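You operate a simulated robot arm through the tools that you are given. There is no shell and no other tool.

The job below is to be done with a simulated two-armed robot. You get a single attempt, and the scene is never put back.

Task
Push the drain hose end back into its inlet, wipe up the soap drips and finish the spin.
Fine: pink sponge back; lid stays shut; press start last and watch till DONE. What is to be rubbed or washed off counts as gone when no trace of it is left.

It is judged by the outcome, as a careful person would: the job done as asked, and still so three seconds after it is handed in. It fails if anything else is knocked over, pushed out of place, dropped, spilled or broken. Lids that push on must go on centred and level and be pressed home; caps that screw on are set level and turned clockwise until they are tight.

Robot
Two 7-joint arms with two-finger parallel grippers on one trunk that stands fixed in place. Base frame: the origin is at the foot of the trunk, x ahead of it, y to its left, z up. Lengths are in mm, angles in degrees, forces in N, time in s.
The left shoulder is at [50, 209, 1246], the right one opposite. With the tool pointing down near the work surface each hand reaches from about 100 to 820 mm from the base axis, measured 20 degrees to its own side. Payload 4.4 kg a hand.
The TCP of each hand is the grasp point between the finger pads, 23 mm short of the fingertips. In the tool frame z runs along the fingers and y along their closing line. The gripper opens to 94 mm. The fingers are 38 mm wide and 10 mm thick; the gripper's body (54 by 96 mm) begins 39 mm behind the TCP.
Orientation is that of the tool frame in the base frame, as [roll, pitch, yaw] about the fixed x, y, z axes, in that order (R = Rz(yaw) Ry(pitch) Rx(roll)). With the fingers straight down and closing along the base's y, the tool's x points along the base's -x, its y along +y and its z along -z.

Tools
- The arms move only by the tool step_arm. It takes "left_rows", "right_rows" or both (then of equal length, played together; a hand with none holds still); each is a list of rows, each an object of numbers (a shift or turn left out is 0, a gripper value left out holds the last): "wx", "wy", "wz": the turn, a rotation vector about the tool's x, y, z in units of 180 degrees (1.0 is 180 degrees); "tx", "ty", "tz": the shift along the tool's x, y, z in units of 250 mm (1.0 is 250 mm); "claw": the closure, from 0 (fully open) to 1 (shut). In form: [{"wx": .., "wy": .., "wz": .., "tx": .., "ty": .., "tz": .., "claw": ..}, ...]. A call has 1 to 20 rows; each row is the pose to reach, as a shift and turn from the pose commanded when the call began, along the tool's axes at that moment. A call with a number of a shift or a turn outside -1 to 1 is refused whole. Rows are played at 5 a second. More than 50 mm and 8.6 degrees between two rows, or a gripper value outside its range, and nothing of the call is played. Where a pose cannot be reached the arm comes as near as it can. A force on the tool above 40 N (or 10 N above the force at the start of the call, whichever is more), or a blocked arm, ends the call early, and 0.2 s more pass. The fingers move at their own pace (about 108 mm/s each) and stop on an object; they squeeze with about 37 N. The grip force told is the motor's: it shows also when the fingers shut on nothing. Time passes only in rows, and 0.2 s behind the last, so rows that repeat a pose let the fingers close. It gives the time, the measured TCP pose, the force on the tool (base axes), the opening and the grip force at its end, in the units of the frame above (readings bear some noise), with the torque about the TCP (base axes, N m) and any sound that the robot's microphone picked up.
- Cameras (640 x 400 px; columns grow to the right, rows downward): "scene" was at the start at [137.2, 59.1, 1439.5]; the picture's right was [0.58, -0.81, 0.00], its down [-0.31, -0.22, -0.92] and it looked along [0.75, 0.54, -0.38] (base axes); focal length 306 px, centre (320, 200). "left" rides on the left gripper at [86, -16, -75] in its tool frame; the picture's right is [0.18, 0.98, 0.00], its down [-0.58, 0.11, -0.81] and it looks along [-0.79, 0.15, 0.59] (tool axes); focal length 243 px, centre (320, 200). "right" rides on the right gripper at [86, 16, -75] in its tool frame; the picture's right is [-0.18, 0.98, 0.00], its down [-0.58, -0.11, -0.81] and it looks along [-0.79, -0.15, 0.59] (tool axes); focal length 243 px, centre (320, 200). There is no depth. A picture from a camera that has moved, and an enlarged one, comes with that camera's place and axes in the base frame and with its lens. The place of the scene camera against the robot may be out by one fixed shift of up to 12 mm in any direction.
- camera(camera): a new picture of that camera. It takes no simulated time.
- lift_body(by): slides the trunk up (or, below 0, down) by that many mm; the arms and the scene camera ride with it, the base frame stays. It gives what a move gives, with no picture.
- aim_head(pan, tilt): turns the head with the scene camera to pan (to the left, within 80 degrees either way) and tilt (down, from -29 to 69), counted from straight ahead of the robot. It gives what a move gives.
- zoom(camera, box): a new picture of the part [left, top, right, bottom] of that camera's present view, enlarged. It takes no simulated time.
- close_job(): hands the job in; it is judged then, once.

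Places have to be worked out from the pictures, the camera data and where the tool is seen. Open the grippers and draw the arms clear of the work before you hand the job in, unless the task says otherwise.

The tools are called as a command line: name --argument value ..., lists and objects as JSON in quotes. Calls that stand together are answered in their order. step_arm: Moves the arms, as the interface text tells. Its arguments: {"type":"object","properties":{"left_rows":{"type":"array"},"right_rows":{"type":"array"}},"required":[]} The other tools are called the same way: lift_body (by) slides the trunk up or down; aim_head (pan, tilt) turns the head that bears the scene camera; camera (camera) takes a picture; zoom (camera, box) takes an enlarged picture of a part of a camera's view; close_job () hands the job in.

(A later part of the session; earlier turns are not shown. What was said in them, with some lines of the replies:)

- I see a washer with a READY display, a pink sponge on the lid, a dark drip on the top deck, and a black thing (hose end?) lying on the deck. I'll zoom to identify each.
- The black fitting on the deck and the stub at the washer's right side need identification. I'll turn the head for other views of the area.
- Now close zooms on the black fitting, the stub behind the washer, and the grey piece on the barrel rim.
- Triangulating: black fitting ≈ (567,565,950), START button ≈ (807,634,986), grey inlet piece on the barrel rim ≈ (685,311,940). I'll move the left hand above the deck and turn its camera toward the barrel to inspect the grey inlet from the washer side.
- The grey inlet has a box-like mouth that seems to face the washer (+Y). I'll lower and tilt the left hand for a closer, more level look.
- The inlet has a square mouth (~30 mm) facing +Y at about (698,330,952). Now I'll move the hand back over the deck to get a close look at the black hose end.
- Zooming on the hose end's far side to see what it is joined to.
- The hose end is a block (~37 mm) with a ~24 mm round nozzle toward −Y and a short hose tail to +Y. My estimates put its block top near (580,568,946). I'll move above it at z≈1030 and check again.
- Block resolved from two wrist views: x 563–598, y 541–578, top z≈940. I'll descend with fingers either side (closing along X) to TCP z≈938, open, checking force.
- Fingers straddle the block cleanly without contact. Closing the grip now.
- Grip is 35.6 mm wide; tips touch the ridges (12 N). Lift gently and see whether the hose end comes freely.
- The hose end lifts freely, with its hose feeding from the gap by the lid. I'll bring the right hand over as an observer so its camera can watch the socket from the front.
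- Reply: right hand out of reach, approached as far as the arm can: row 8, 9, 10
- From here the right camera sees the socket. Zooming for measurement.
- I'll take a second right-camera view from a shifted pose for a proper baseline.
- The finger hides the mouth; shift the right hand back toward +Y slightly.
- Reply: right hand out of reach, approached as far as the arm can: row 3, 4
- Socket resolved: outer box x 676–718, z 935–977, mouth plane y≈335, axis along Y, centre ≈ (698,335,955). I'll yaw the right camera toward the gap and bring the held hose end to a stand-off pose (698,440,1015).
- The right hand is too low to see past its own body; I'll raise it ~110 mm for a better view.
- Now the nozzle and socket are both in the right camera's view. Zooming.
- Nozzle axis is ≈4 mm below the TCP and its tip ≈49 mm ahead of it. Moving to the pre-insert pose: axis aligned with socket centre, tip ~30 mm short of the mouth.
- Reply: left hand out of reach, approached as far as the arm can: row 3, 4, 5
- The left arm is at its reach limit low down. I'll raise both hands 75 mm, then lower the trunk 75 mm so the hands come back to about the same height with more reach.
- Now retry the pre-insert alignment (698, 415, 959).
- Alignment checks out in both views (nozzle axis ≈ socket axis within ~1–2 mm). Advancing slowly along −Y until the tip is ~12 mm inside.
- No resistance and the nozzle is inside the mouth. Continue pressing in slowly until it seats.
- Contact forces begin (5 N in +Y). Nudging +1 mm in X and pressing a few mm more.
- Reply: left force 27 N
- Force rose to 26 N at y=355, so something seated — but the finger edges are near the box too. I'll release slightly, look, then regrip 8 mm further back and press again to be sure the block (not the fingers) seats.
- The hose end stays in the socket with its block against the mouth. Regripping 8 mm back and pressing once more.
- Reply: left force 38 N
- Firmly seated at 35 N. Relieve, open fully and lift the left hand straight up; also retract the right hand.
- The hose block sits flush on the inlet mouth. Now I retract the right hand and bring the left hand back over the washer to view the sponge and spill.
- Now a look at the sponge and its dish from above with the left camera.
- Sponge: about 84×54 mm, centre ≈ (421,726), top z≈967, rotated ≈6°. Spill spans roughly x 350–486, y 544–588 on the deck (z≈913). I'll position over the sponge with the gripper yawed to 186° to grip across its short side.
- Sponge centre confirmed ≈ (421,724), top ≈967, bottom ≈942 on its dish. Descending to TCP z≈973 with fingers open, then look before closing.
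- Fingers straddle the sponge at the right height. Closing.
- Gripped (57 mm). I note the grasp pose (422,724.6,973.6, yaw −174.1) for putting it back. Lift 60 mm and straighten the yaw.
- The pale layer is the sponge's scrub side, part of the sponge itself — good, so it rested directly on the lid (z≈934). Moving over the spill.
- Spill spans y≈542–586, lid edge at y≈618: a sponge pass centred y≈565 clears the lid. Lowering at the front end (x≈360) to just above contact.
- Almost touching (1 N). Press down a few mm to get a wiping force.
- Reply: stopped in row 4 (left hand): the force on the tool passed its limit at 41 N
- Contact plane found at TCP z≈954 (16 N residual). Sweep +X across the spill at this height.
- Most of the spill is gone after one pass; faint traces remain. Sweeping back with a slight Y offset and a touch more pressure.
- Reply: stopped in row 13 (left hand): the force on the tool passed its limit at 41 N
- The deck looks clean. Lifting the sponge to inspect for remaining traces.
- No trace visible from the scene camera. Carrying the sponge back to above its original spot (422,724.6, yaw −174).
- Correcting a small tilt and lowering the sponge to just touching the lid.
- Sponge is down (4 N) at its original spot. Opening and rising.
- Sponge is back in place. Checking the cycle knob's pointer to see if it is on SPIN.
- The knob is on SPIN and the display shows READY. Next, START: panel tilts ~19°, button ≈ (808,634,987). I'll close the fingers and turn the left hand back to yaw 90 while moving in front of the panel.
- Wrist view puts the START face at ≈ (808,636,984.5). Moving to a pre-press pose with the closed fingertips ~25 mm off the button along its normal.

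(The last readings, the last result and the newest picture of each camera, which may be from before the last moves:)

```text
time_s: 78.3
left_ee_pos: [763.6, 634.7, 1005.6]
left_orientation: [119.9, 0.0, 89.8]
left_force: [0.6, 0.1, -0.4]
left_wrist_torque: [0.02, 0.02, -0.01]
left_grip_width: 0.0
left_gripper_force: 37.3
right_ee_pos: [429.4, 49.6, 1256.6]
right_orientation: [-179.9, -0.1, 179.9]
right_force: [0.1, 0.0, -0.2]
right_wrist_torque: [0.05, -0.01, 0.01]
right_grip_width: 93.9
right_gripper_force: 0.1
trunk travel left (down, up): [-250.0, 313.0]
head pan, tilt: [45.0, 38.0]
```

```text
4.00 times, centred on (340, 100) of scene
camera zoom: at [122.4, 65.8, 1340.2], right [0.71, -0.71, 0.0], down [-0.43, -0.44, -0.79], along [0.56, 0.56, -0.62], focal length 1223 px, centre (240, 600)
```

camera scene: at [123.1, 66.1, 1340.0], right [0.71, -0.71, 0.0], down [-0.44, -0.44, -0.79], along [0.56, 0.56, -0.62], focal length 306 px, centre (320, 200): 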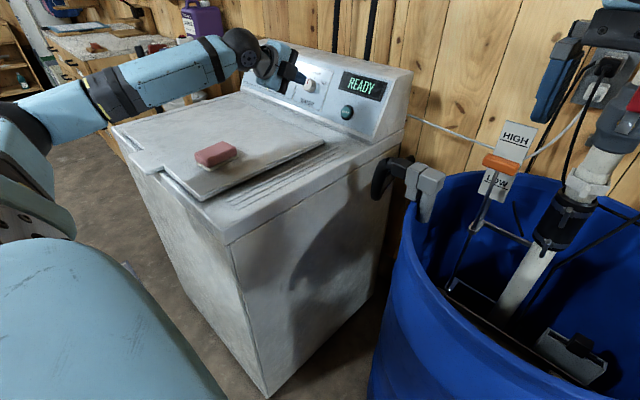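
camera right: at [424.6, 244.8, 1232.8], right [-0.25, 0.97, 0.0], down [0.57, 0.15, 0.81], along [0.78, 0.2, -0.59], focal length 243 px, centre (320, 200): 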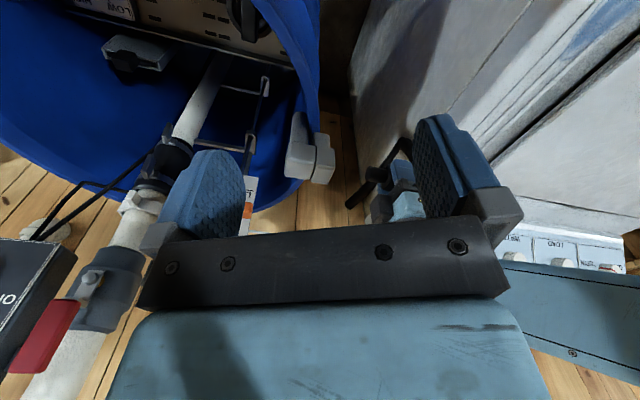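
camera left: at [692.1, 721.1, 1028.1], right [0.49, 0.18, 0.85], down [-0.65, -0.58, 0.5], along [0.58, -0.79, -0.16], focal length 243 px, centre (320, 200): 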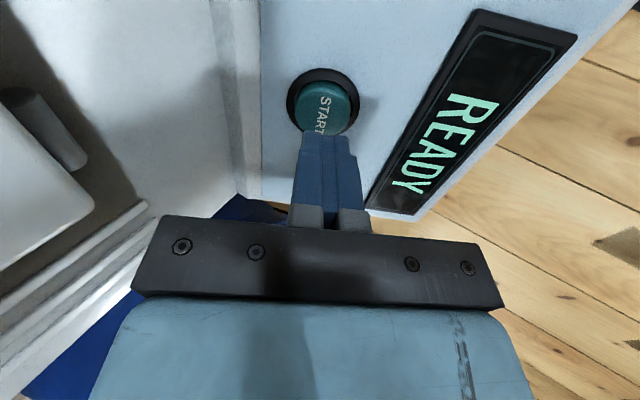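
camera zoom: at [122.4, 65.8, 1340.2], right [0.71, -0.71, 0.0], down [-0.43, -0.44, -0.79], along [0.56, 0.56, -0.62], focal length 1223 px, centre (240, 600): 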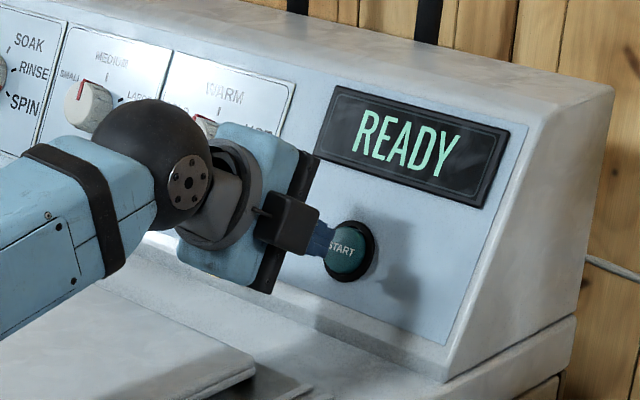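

Tip is aligned within a few mm of the button. Advance along the panel normal to near contact.

step_arm --left_rows '[{"tz": 0.035, "ty": 0.003, "tx": 0.012}, {"tz": 0.0706, "ty": 0.008, "tx": 0.012}, {"tz": 0.082, "ty": 0.01, "tx": 0.012}, {"tz": 0.09, "ty": 0.012, "tx": 0.012}, {"tz": 0.09, "ty": 0.012, "tx": 0.012}]'

camera --camera "left"

zoom --camera "scene" --box '[310, 60, 400, 130]'

```text
time_s: 79.5
left_ee_pos: [785.3, 639.1, 994.3]
left_orientation: [119.9, 0.1, 89.9]
left_force: [-0.4, 0.2, 0.5]
left_wrist_torque: [0.01, 0.02, 0.01]
left_grip_width: 0.0
left_gripper_force: 37.2
right_ee_pos: [429.4, 50.0, 1256.0]
right_orientation: [180.0, 0.0, 180.0]
right_force: [0.1, 0.7, -0.3]
right_wrist_torque: [0.01, 0.0, 0.03]
right_grip_width: 93.9
right_gripper_force: 0.0
trunk travel left (down, up): [-250.0, 313.0]
head pan, tilt: [45.0, 38.0]
```

```text
taken
camera left: at [713.2, 725.0, 1018.5], right [0.49, 0.18, 0.85], down [-0.65, -0.58, 0.5], along [0.58, -0.79, -0.16], focal length 243 px, centre (320, 200)
```

left: 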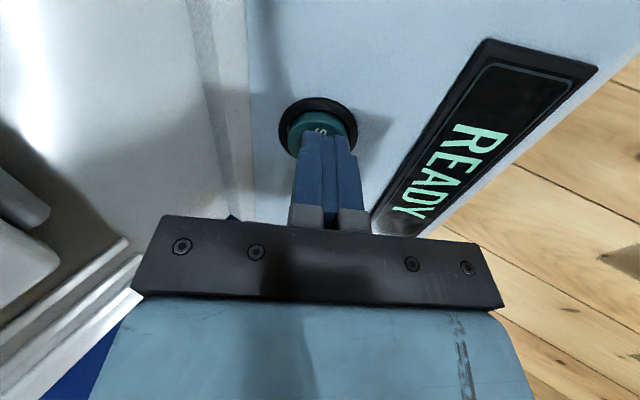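

```text
5.71 times, centred on (355, 95) of scene
camera zoom: at [122.9, 66.0, 1340.1], right [0.71, -0.71, 0.0], down [-0.44, -0.44, -0.79], along [0.56, 0.56, -0.62], focal length 1747 px, centre (120, 800)
```

zoom: 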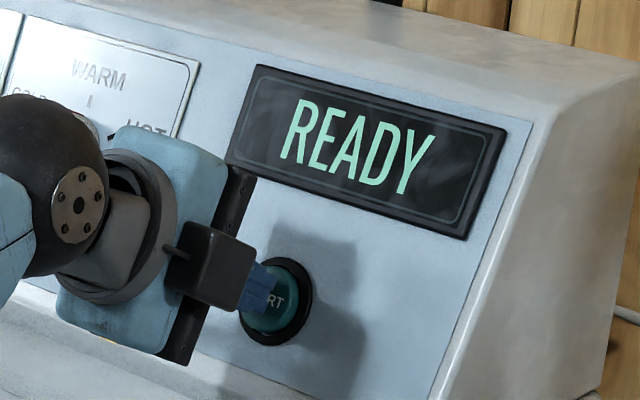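

Fingertip is just short of the button and ~4 mm high. Lower 3 mm and press in along the normal in small steps.

step_arm --left_rows '[{"tz": 0.006, "ty": -0.0104}, {"tz": 0.012, "ty": -0.0092}, {"tz": 0.018, "ty": -0.008}, {"tz": 0.024, "ty": -0.0068}, {"tz": 0.03, "ty": -0.0056}, {"tz": 0.03, "ty": -0.0056}]'

zoom --camera "scene" --box '[310, 60, 400, 130]'

camera --camera "left"

```text
time_s: 80.9
left_ee_pos: [791.3, 638.5, 990.5]
left_orientation: [119.9, 0.1, 89.9]
left_force: [-1.6, 0.1, 0.7]
left_wrist_torque: [0.0, -0.04, 0.02]
left_grip_width: 0.0
left_gripper_force: 37.4
right_ee_pos: [428.9, 48.2, 1255.3]
right_orientation: [179.9, 0.1, 180.0]
right_force: [-0.5, 0.8, 0.7]
right_wrist_torque: [-0.03, 0.0, 0.0]
right_grip_width: 94.2
right_gripper_force: 0.1
trunk travel left (down, up): [-250.0, 313.0]
head pan, tilt: [45.0, 38.0]
```

```text
5.71 times, centred on (355, 95) of scene
camera zoom: at [122.8, 66.1, 1340.1], right [0.71, -0.71, 0.0], down [-0.44, -0.44, -0.79], along [0.56, 0.56, -0.62], focal length 1747 px, centre (120, 800)
```

zoom: 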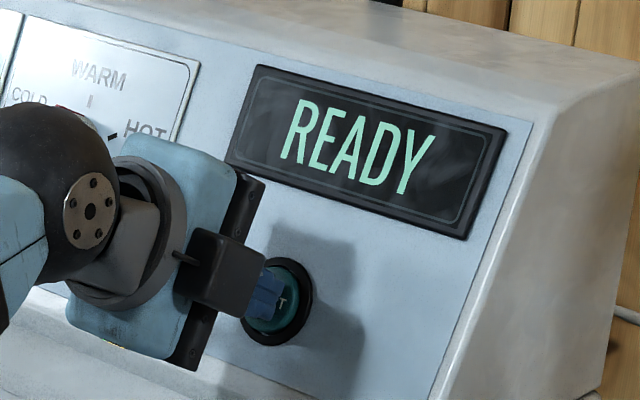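

```text
taken
camera left: at [719.3, 724.8, 1013.9], right [0.49, 0.18, 0.85], down [-0.65, -0.58, 0.5], along [0.58, -0.79, -0.16], focal length 243 px, centre (320, 200)
```

left: 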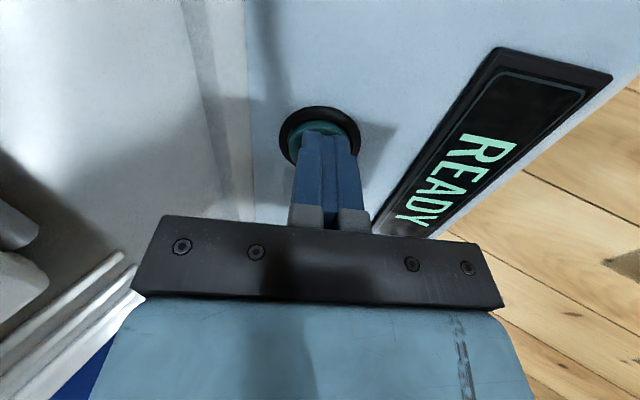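

First light contact. Continue pressing in small steps.

step_arm --left_rows '[{"tz": 0.006, "ty": 0.0012}, {"tz": 0.012, "ty": 0.0024}, {"tz": 0.018, "ty": 0.0036}, {"tz": 0.024, "ty": 0.0047}, {"tz": 0.024, "ty": 0.0047}]'

zoom --camera "scene" --box '[310, 60, 400, 130]'

```text
time_s: 82.1
left_ee_pos: [795.8, 637.8, 990.0]
left_orientation: [119.8, 0.0, 89.9]
left_force: [-11.3, 1.8, -0.2]
left_wrist_torque: [0.01, 0.12, 0.06]
left_grip_width: 0.0
left_gripper_force: 37.3
right_ee_pos: [428.0, 48.9, 1256.4]
right_orientation: [-180.0, 0.1, 180.0]
right_force: [0.5, -0.6, 0.6]
right_wrist_torque: [0.01, -0.02, -0.03]
right_grip_width: 94.0
right_gripper_force: 0.0
trunk travel left (down, up): [-250.0, 313.0]
head pan, tilt: [45.0, 38.0]
heard: click
```

```text
5.71 times, centred on (355, 95) of scene
camera zoom: at [121.6, 66.2, 1340.2], right [0.71, -0.71, 0.0], down [-0.43, -0.44, -0.79], along [0.56, 0.56, -0.62], focal length 1747 px, centre (120, 800)
```

zoom: 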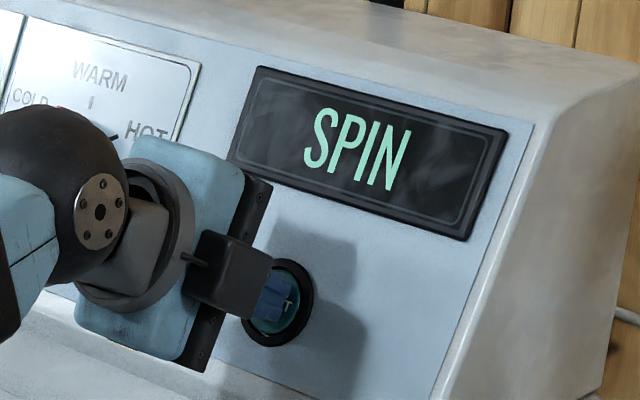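

A click, and the display reads SPIN. Back the hand off along its axis, open the gripper and watch the cycle.

step_arm --left_rows '[{"tz": -0.05, "ty": -0.005}, {"tz": -0.12, "ty": -0.005}, {"tz": -0.24, "ty": 0.0}, {"tz": -0.36, "ty": 0.03}, {"tz": -0.48, "ty": 0.06}, {"tz": -0.6, "ty": 0.09}, {"tz": -0.72, "ty": 0.12}, {"tz": -0.84, "ty": 0.15, "claw": 0.5}, {"tz": -0.84, "ty": 0.15, "claw": 0}, {"tz": -0.84, "ty": 0.15, "claw": 0}]'

camera --camera "scene"

zoom --camera "scene" --box '[310, 60, 400, 130]'

```text
time_s: 84.3
left_ee_pos: [632.5, 639.3, 1125.8]
left_orientation: [119.9, 0.1, 89.9]
left_force: [-0.3, -0.1, 1.6]
left_wrist_torque: [0.01, -0.01, 0.01]
left_grip_width: 94.3
left_gripper_force: 0.0
right_ee_pos: [429.4, 48.5, 1256.4]
right_orientation: [180.0, 0.0, 180.0]
right_force: [0.0, 0.3, 1.0]
right_wrist_torque: [0.0, 0.02, 0.01]
right_grip_width: 93.8
right_gripper_force: 0.0
trunk travel left (down, up): [-250.0, 313.0]
head pan, tilt: [45.0, 38.0]
```

```text
taken
camera scene: at [122.4, 65.8, 1340.2], right [0.71, -0.71, 0.0], down [-0.43, -0.44, -0.79], along [0.56, 0.56, -0.62], focal length 306 px, centre (320, 200)
```

scene: 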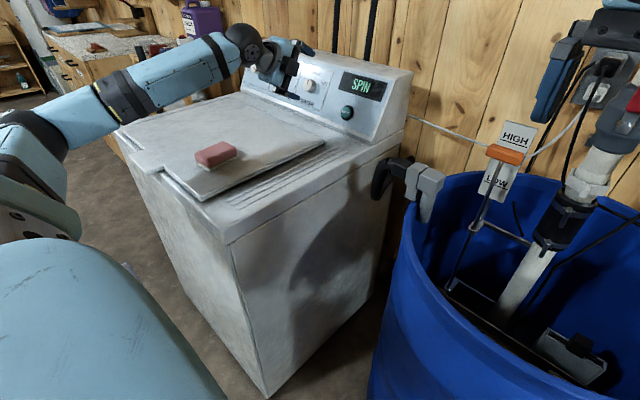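

```text
5.71 times, centred on (355, 95) of scene
camera zoom: at [122.4, 65.8, 1340.2], right [0.71, -0.71, 0.0], down [-0.43, -0.44, -0.79], along [0.56, 0.56, -0.62], focal length 1747 px, centre (120, 800)
```

zoom: 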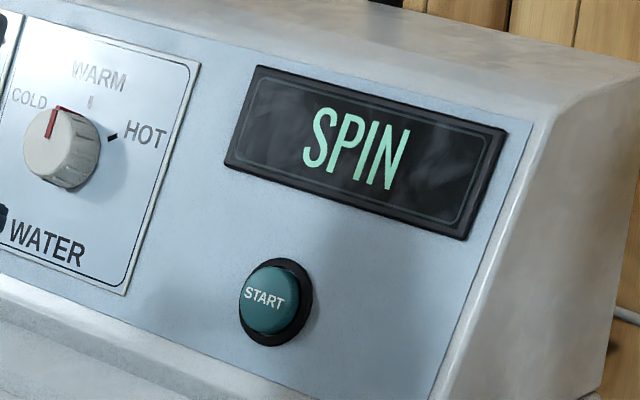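

SPIN is running and the drain is filling the sump (float rising). I draw the left arm further back while waiting.

step_arm --left_rows '[{"tz": -0.12, "ty": -0.02}, {"tz": -0.24, "ty": -0.04}, {"tz": -0.36, "ty": -0.06}, {"tz": -0.48, "ty": -0.08}, {"tz": -0.6, "ty": -0.1}, {"tz": -0.72, "ty": -0.12}, {"tz": -0.84, "ty": -0.14}, {"tz": -0.84, "ty": -0.14}, {"tz": -0.84, "ty": -0.14}, {"tz": -0.84, "ty": -0.14}, {"tz": -0.84, "ty": -0.14}, {"tz": -0.84, "ty": -0.14}, {"tz": -0.84, "ty": -0.14}, {"tz": -0.84, "ty": -0.14}, {"tz": -0.84, "ty": -0.14}, {"tz": -0.84, "ty": -0.14}, {"tz": -0.84, "ty": -0.14}, {"tz": -0.84, "ty": -0.14}, {"tz": -0.84, "ty": -0.14}, {"tz": -0.84, "ty": -0.14}]'

camera --camera "scene"

```text
time_s: 88.5
left_ee_pos: [435.2, 639.4, 1201.8]
left_orientation: [119.9, 0.1, 89.8]
left_force: [-0.4, -0.4, 0.8]
left_wrist_torque: [-0.01, 0.0, 0.0]
left_grip_width: 94.1
left_gripper_force: 0.0
right_ee_pos: [429.4, 48.3, 1254.7]
right_orientation: [179.9, 0.0, -180.0]
right_force: [0.8, -0.1, 0.0]
right_wrist_torque: [-0.03, 0.03, 0.0]
right_grip_width: 94.1
right_gripper_force: 0.0
trunk travel left (down, up): [-250.0, 313.0]
head pan, tilt: [45.0, 38.0]
```

```text
taken
camera scene: at [122.9, 66.0, 1340.1], right [0.71, -0.71, 0.0], down [-0.44, -0.44, -0.79], along [0.56, 0.56, -0.62], focal length 306 px, centre (320, 200)
```

scene: 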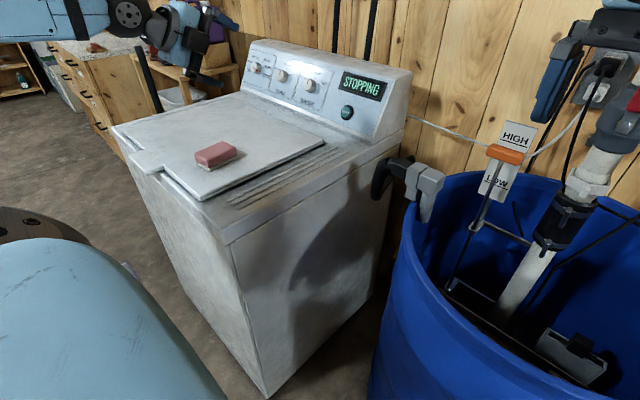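

Display now reads STOPPING. I wait a few more seconds and check again.

step_arm --left_rows '[{"tz": 0}, {"tz": 0}, {"tz": 0}, {"tz": 0}, {"tz": 0}, {"tz": 0}, {"tz": 0}, {"tz": 0}, {"tz": 0}, {"tz": 0}, {"tz": 0}, {"tz": 0}, {"tz": 0}, {"tz": 0}, {"tz": 0}]'

camera --camera "scene"

zoom --camera "scene" --box '[310, 60, 400, 130]'

zoom --camera "scene" --box '[180, 130, 340, 230]'

zoom --camera "scene" --box '[350, 130, 450, 230]'

```text
time_s: 91.7
left_ee_pos: [435.0, 639.7, 1203.1]
left_orientation: [120.0, 0.1, 89.9]
left_force: [-1.1, 0.4, 0.0]
left_wrist_torque: [0.01, 0.01, 0.0]
left_grip_width: 94.0
left_gripper_force: 0.1
right_ee_pos: [429.0, 49.3, 1255.1]
right_orientation: [179.9, 0.0, -180.0]
right_force: [0.2, 0.3, -0.5]
right_wrist_torque: [-0.04, -0.03, -0.06]
right_grip_width: 94.1
right_gripper_force: 0.1
trunk travel left (down, up): [-250.0, 313.0]
head pan, tilt: [45.0, 38.0]
```

```text
taken
camera scene: at [122.9, 66.0, 1340.1], right [0.71, -0.71, 0.0], down [-0.44, -0.44, -0.79], along [0.56, 0.56, -0.62], focal length 306 px, centre (320, 200)
```

scene: 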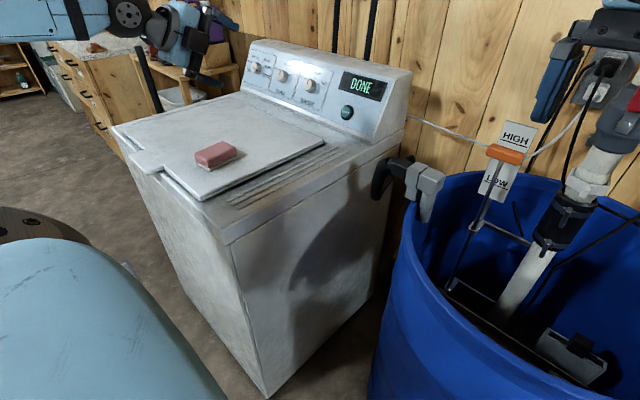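

```text
5.71 times, centred on (355, 95) of scene
camera zoom: at [122.9, 66.0, 1340.1], right [0.71, -0.71, 0.0], down [-0.44, -0.44, -0.79], along [0.56, 0.56, -0.62], focal length 1747 px, centre (120, 800)
```

zoom: 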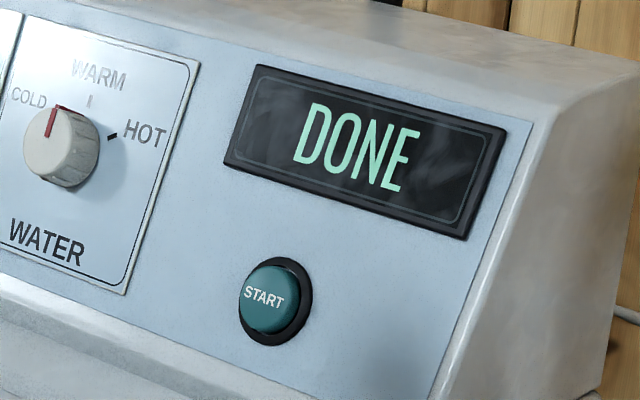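

```text
4.00 times, centred on (260, 180) of scene
camera zoom: at [122.9, 66.0, 1340.1], right [0.71, -0.71, 0.0], down [-0.44, -0.44, -0.79], along [0.56, 0.56, -0.62], focal length 1223 px, centre (560, 280)
```

zoom: 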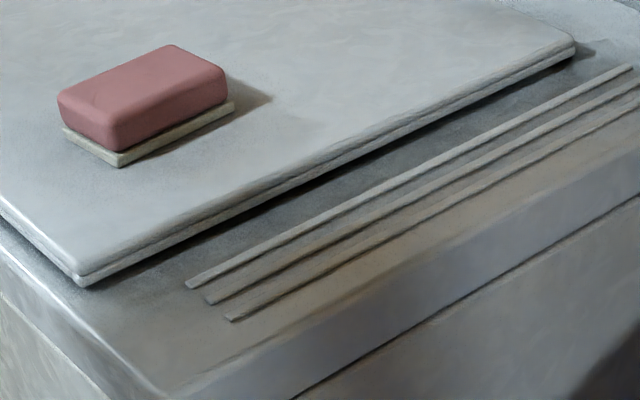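

```text
4.00 times, centred on (400, 180) of scene
camera zoom: at [122.9, 66.0, 1340.1], right [0.71, -0.71, 0.0], down [-0.44, -0.44, -0.79], along [0.56, 0.56, -0.62], focal length 1223 px, centre (0, 280)
```

zoom: 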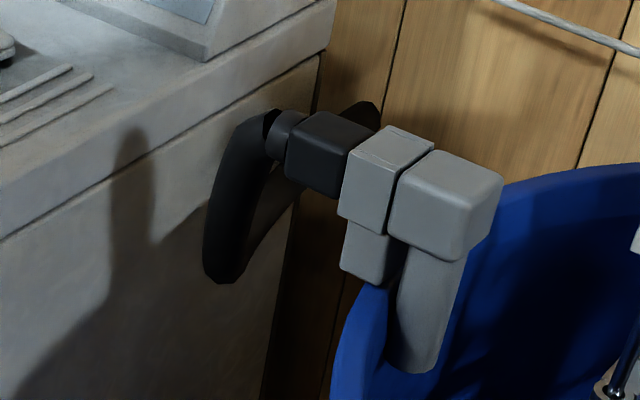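

The display reads DONE, the hose end is flush in its inlet, the deck is clean, the sponge is back, the lid is shut, and both arms are clear with the grippers open. Handing in.

close_job

```text
The job is handed in.
```

The job is done and handed in. I haven't seen a verdict on it.

- **Drain hose:** the hose end is back in the inlet on the barrel rim. I pressed it in with about 35 N, and its block sits flush against the mouth.
- **Soap drips:** wiped off the ribbed strip beside the lid. No trace shows in the last close-up pictures.
- **Sponge:** the pink sponge is back on the lid within about a millimetre or two of where it started, at the same angle.
- **Spin:** the dial was already on SPIN. I pressed start last and watched the display go from SPIN to STOPPING to DONE.
- **Lid and arms:** the lid stayed shut throughout. Both grippers are open and drawn clear of the work.

I saw nothing knocked over, dropped or spilled.
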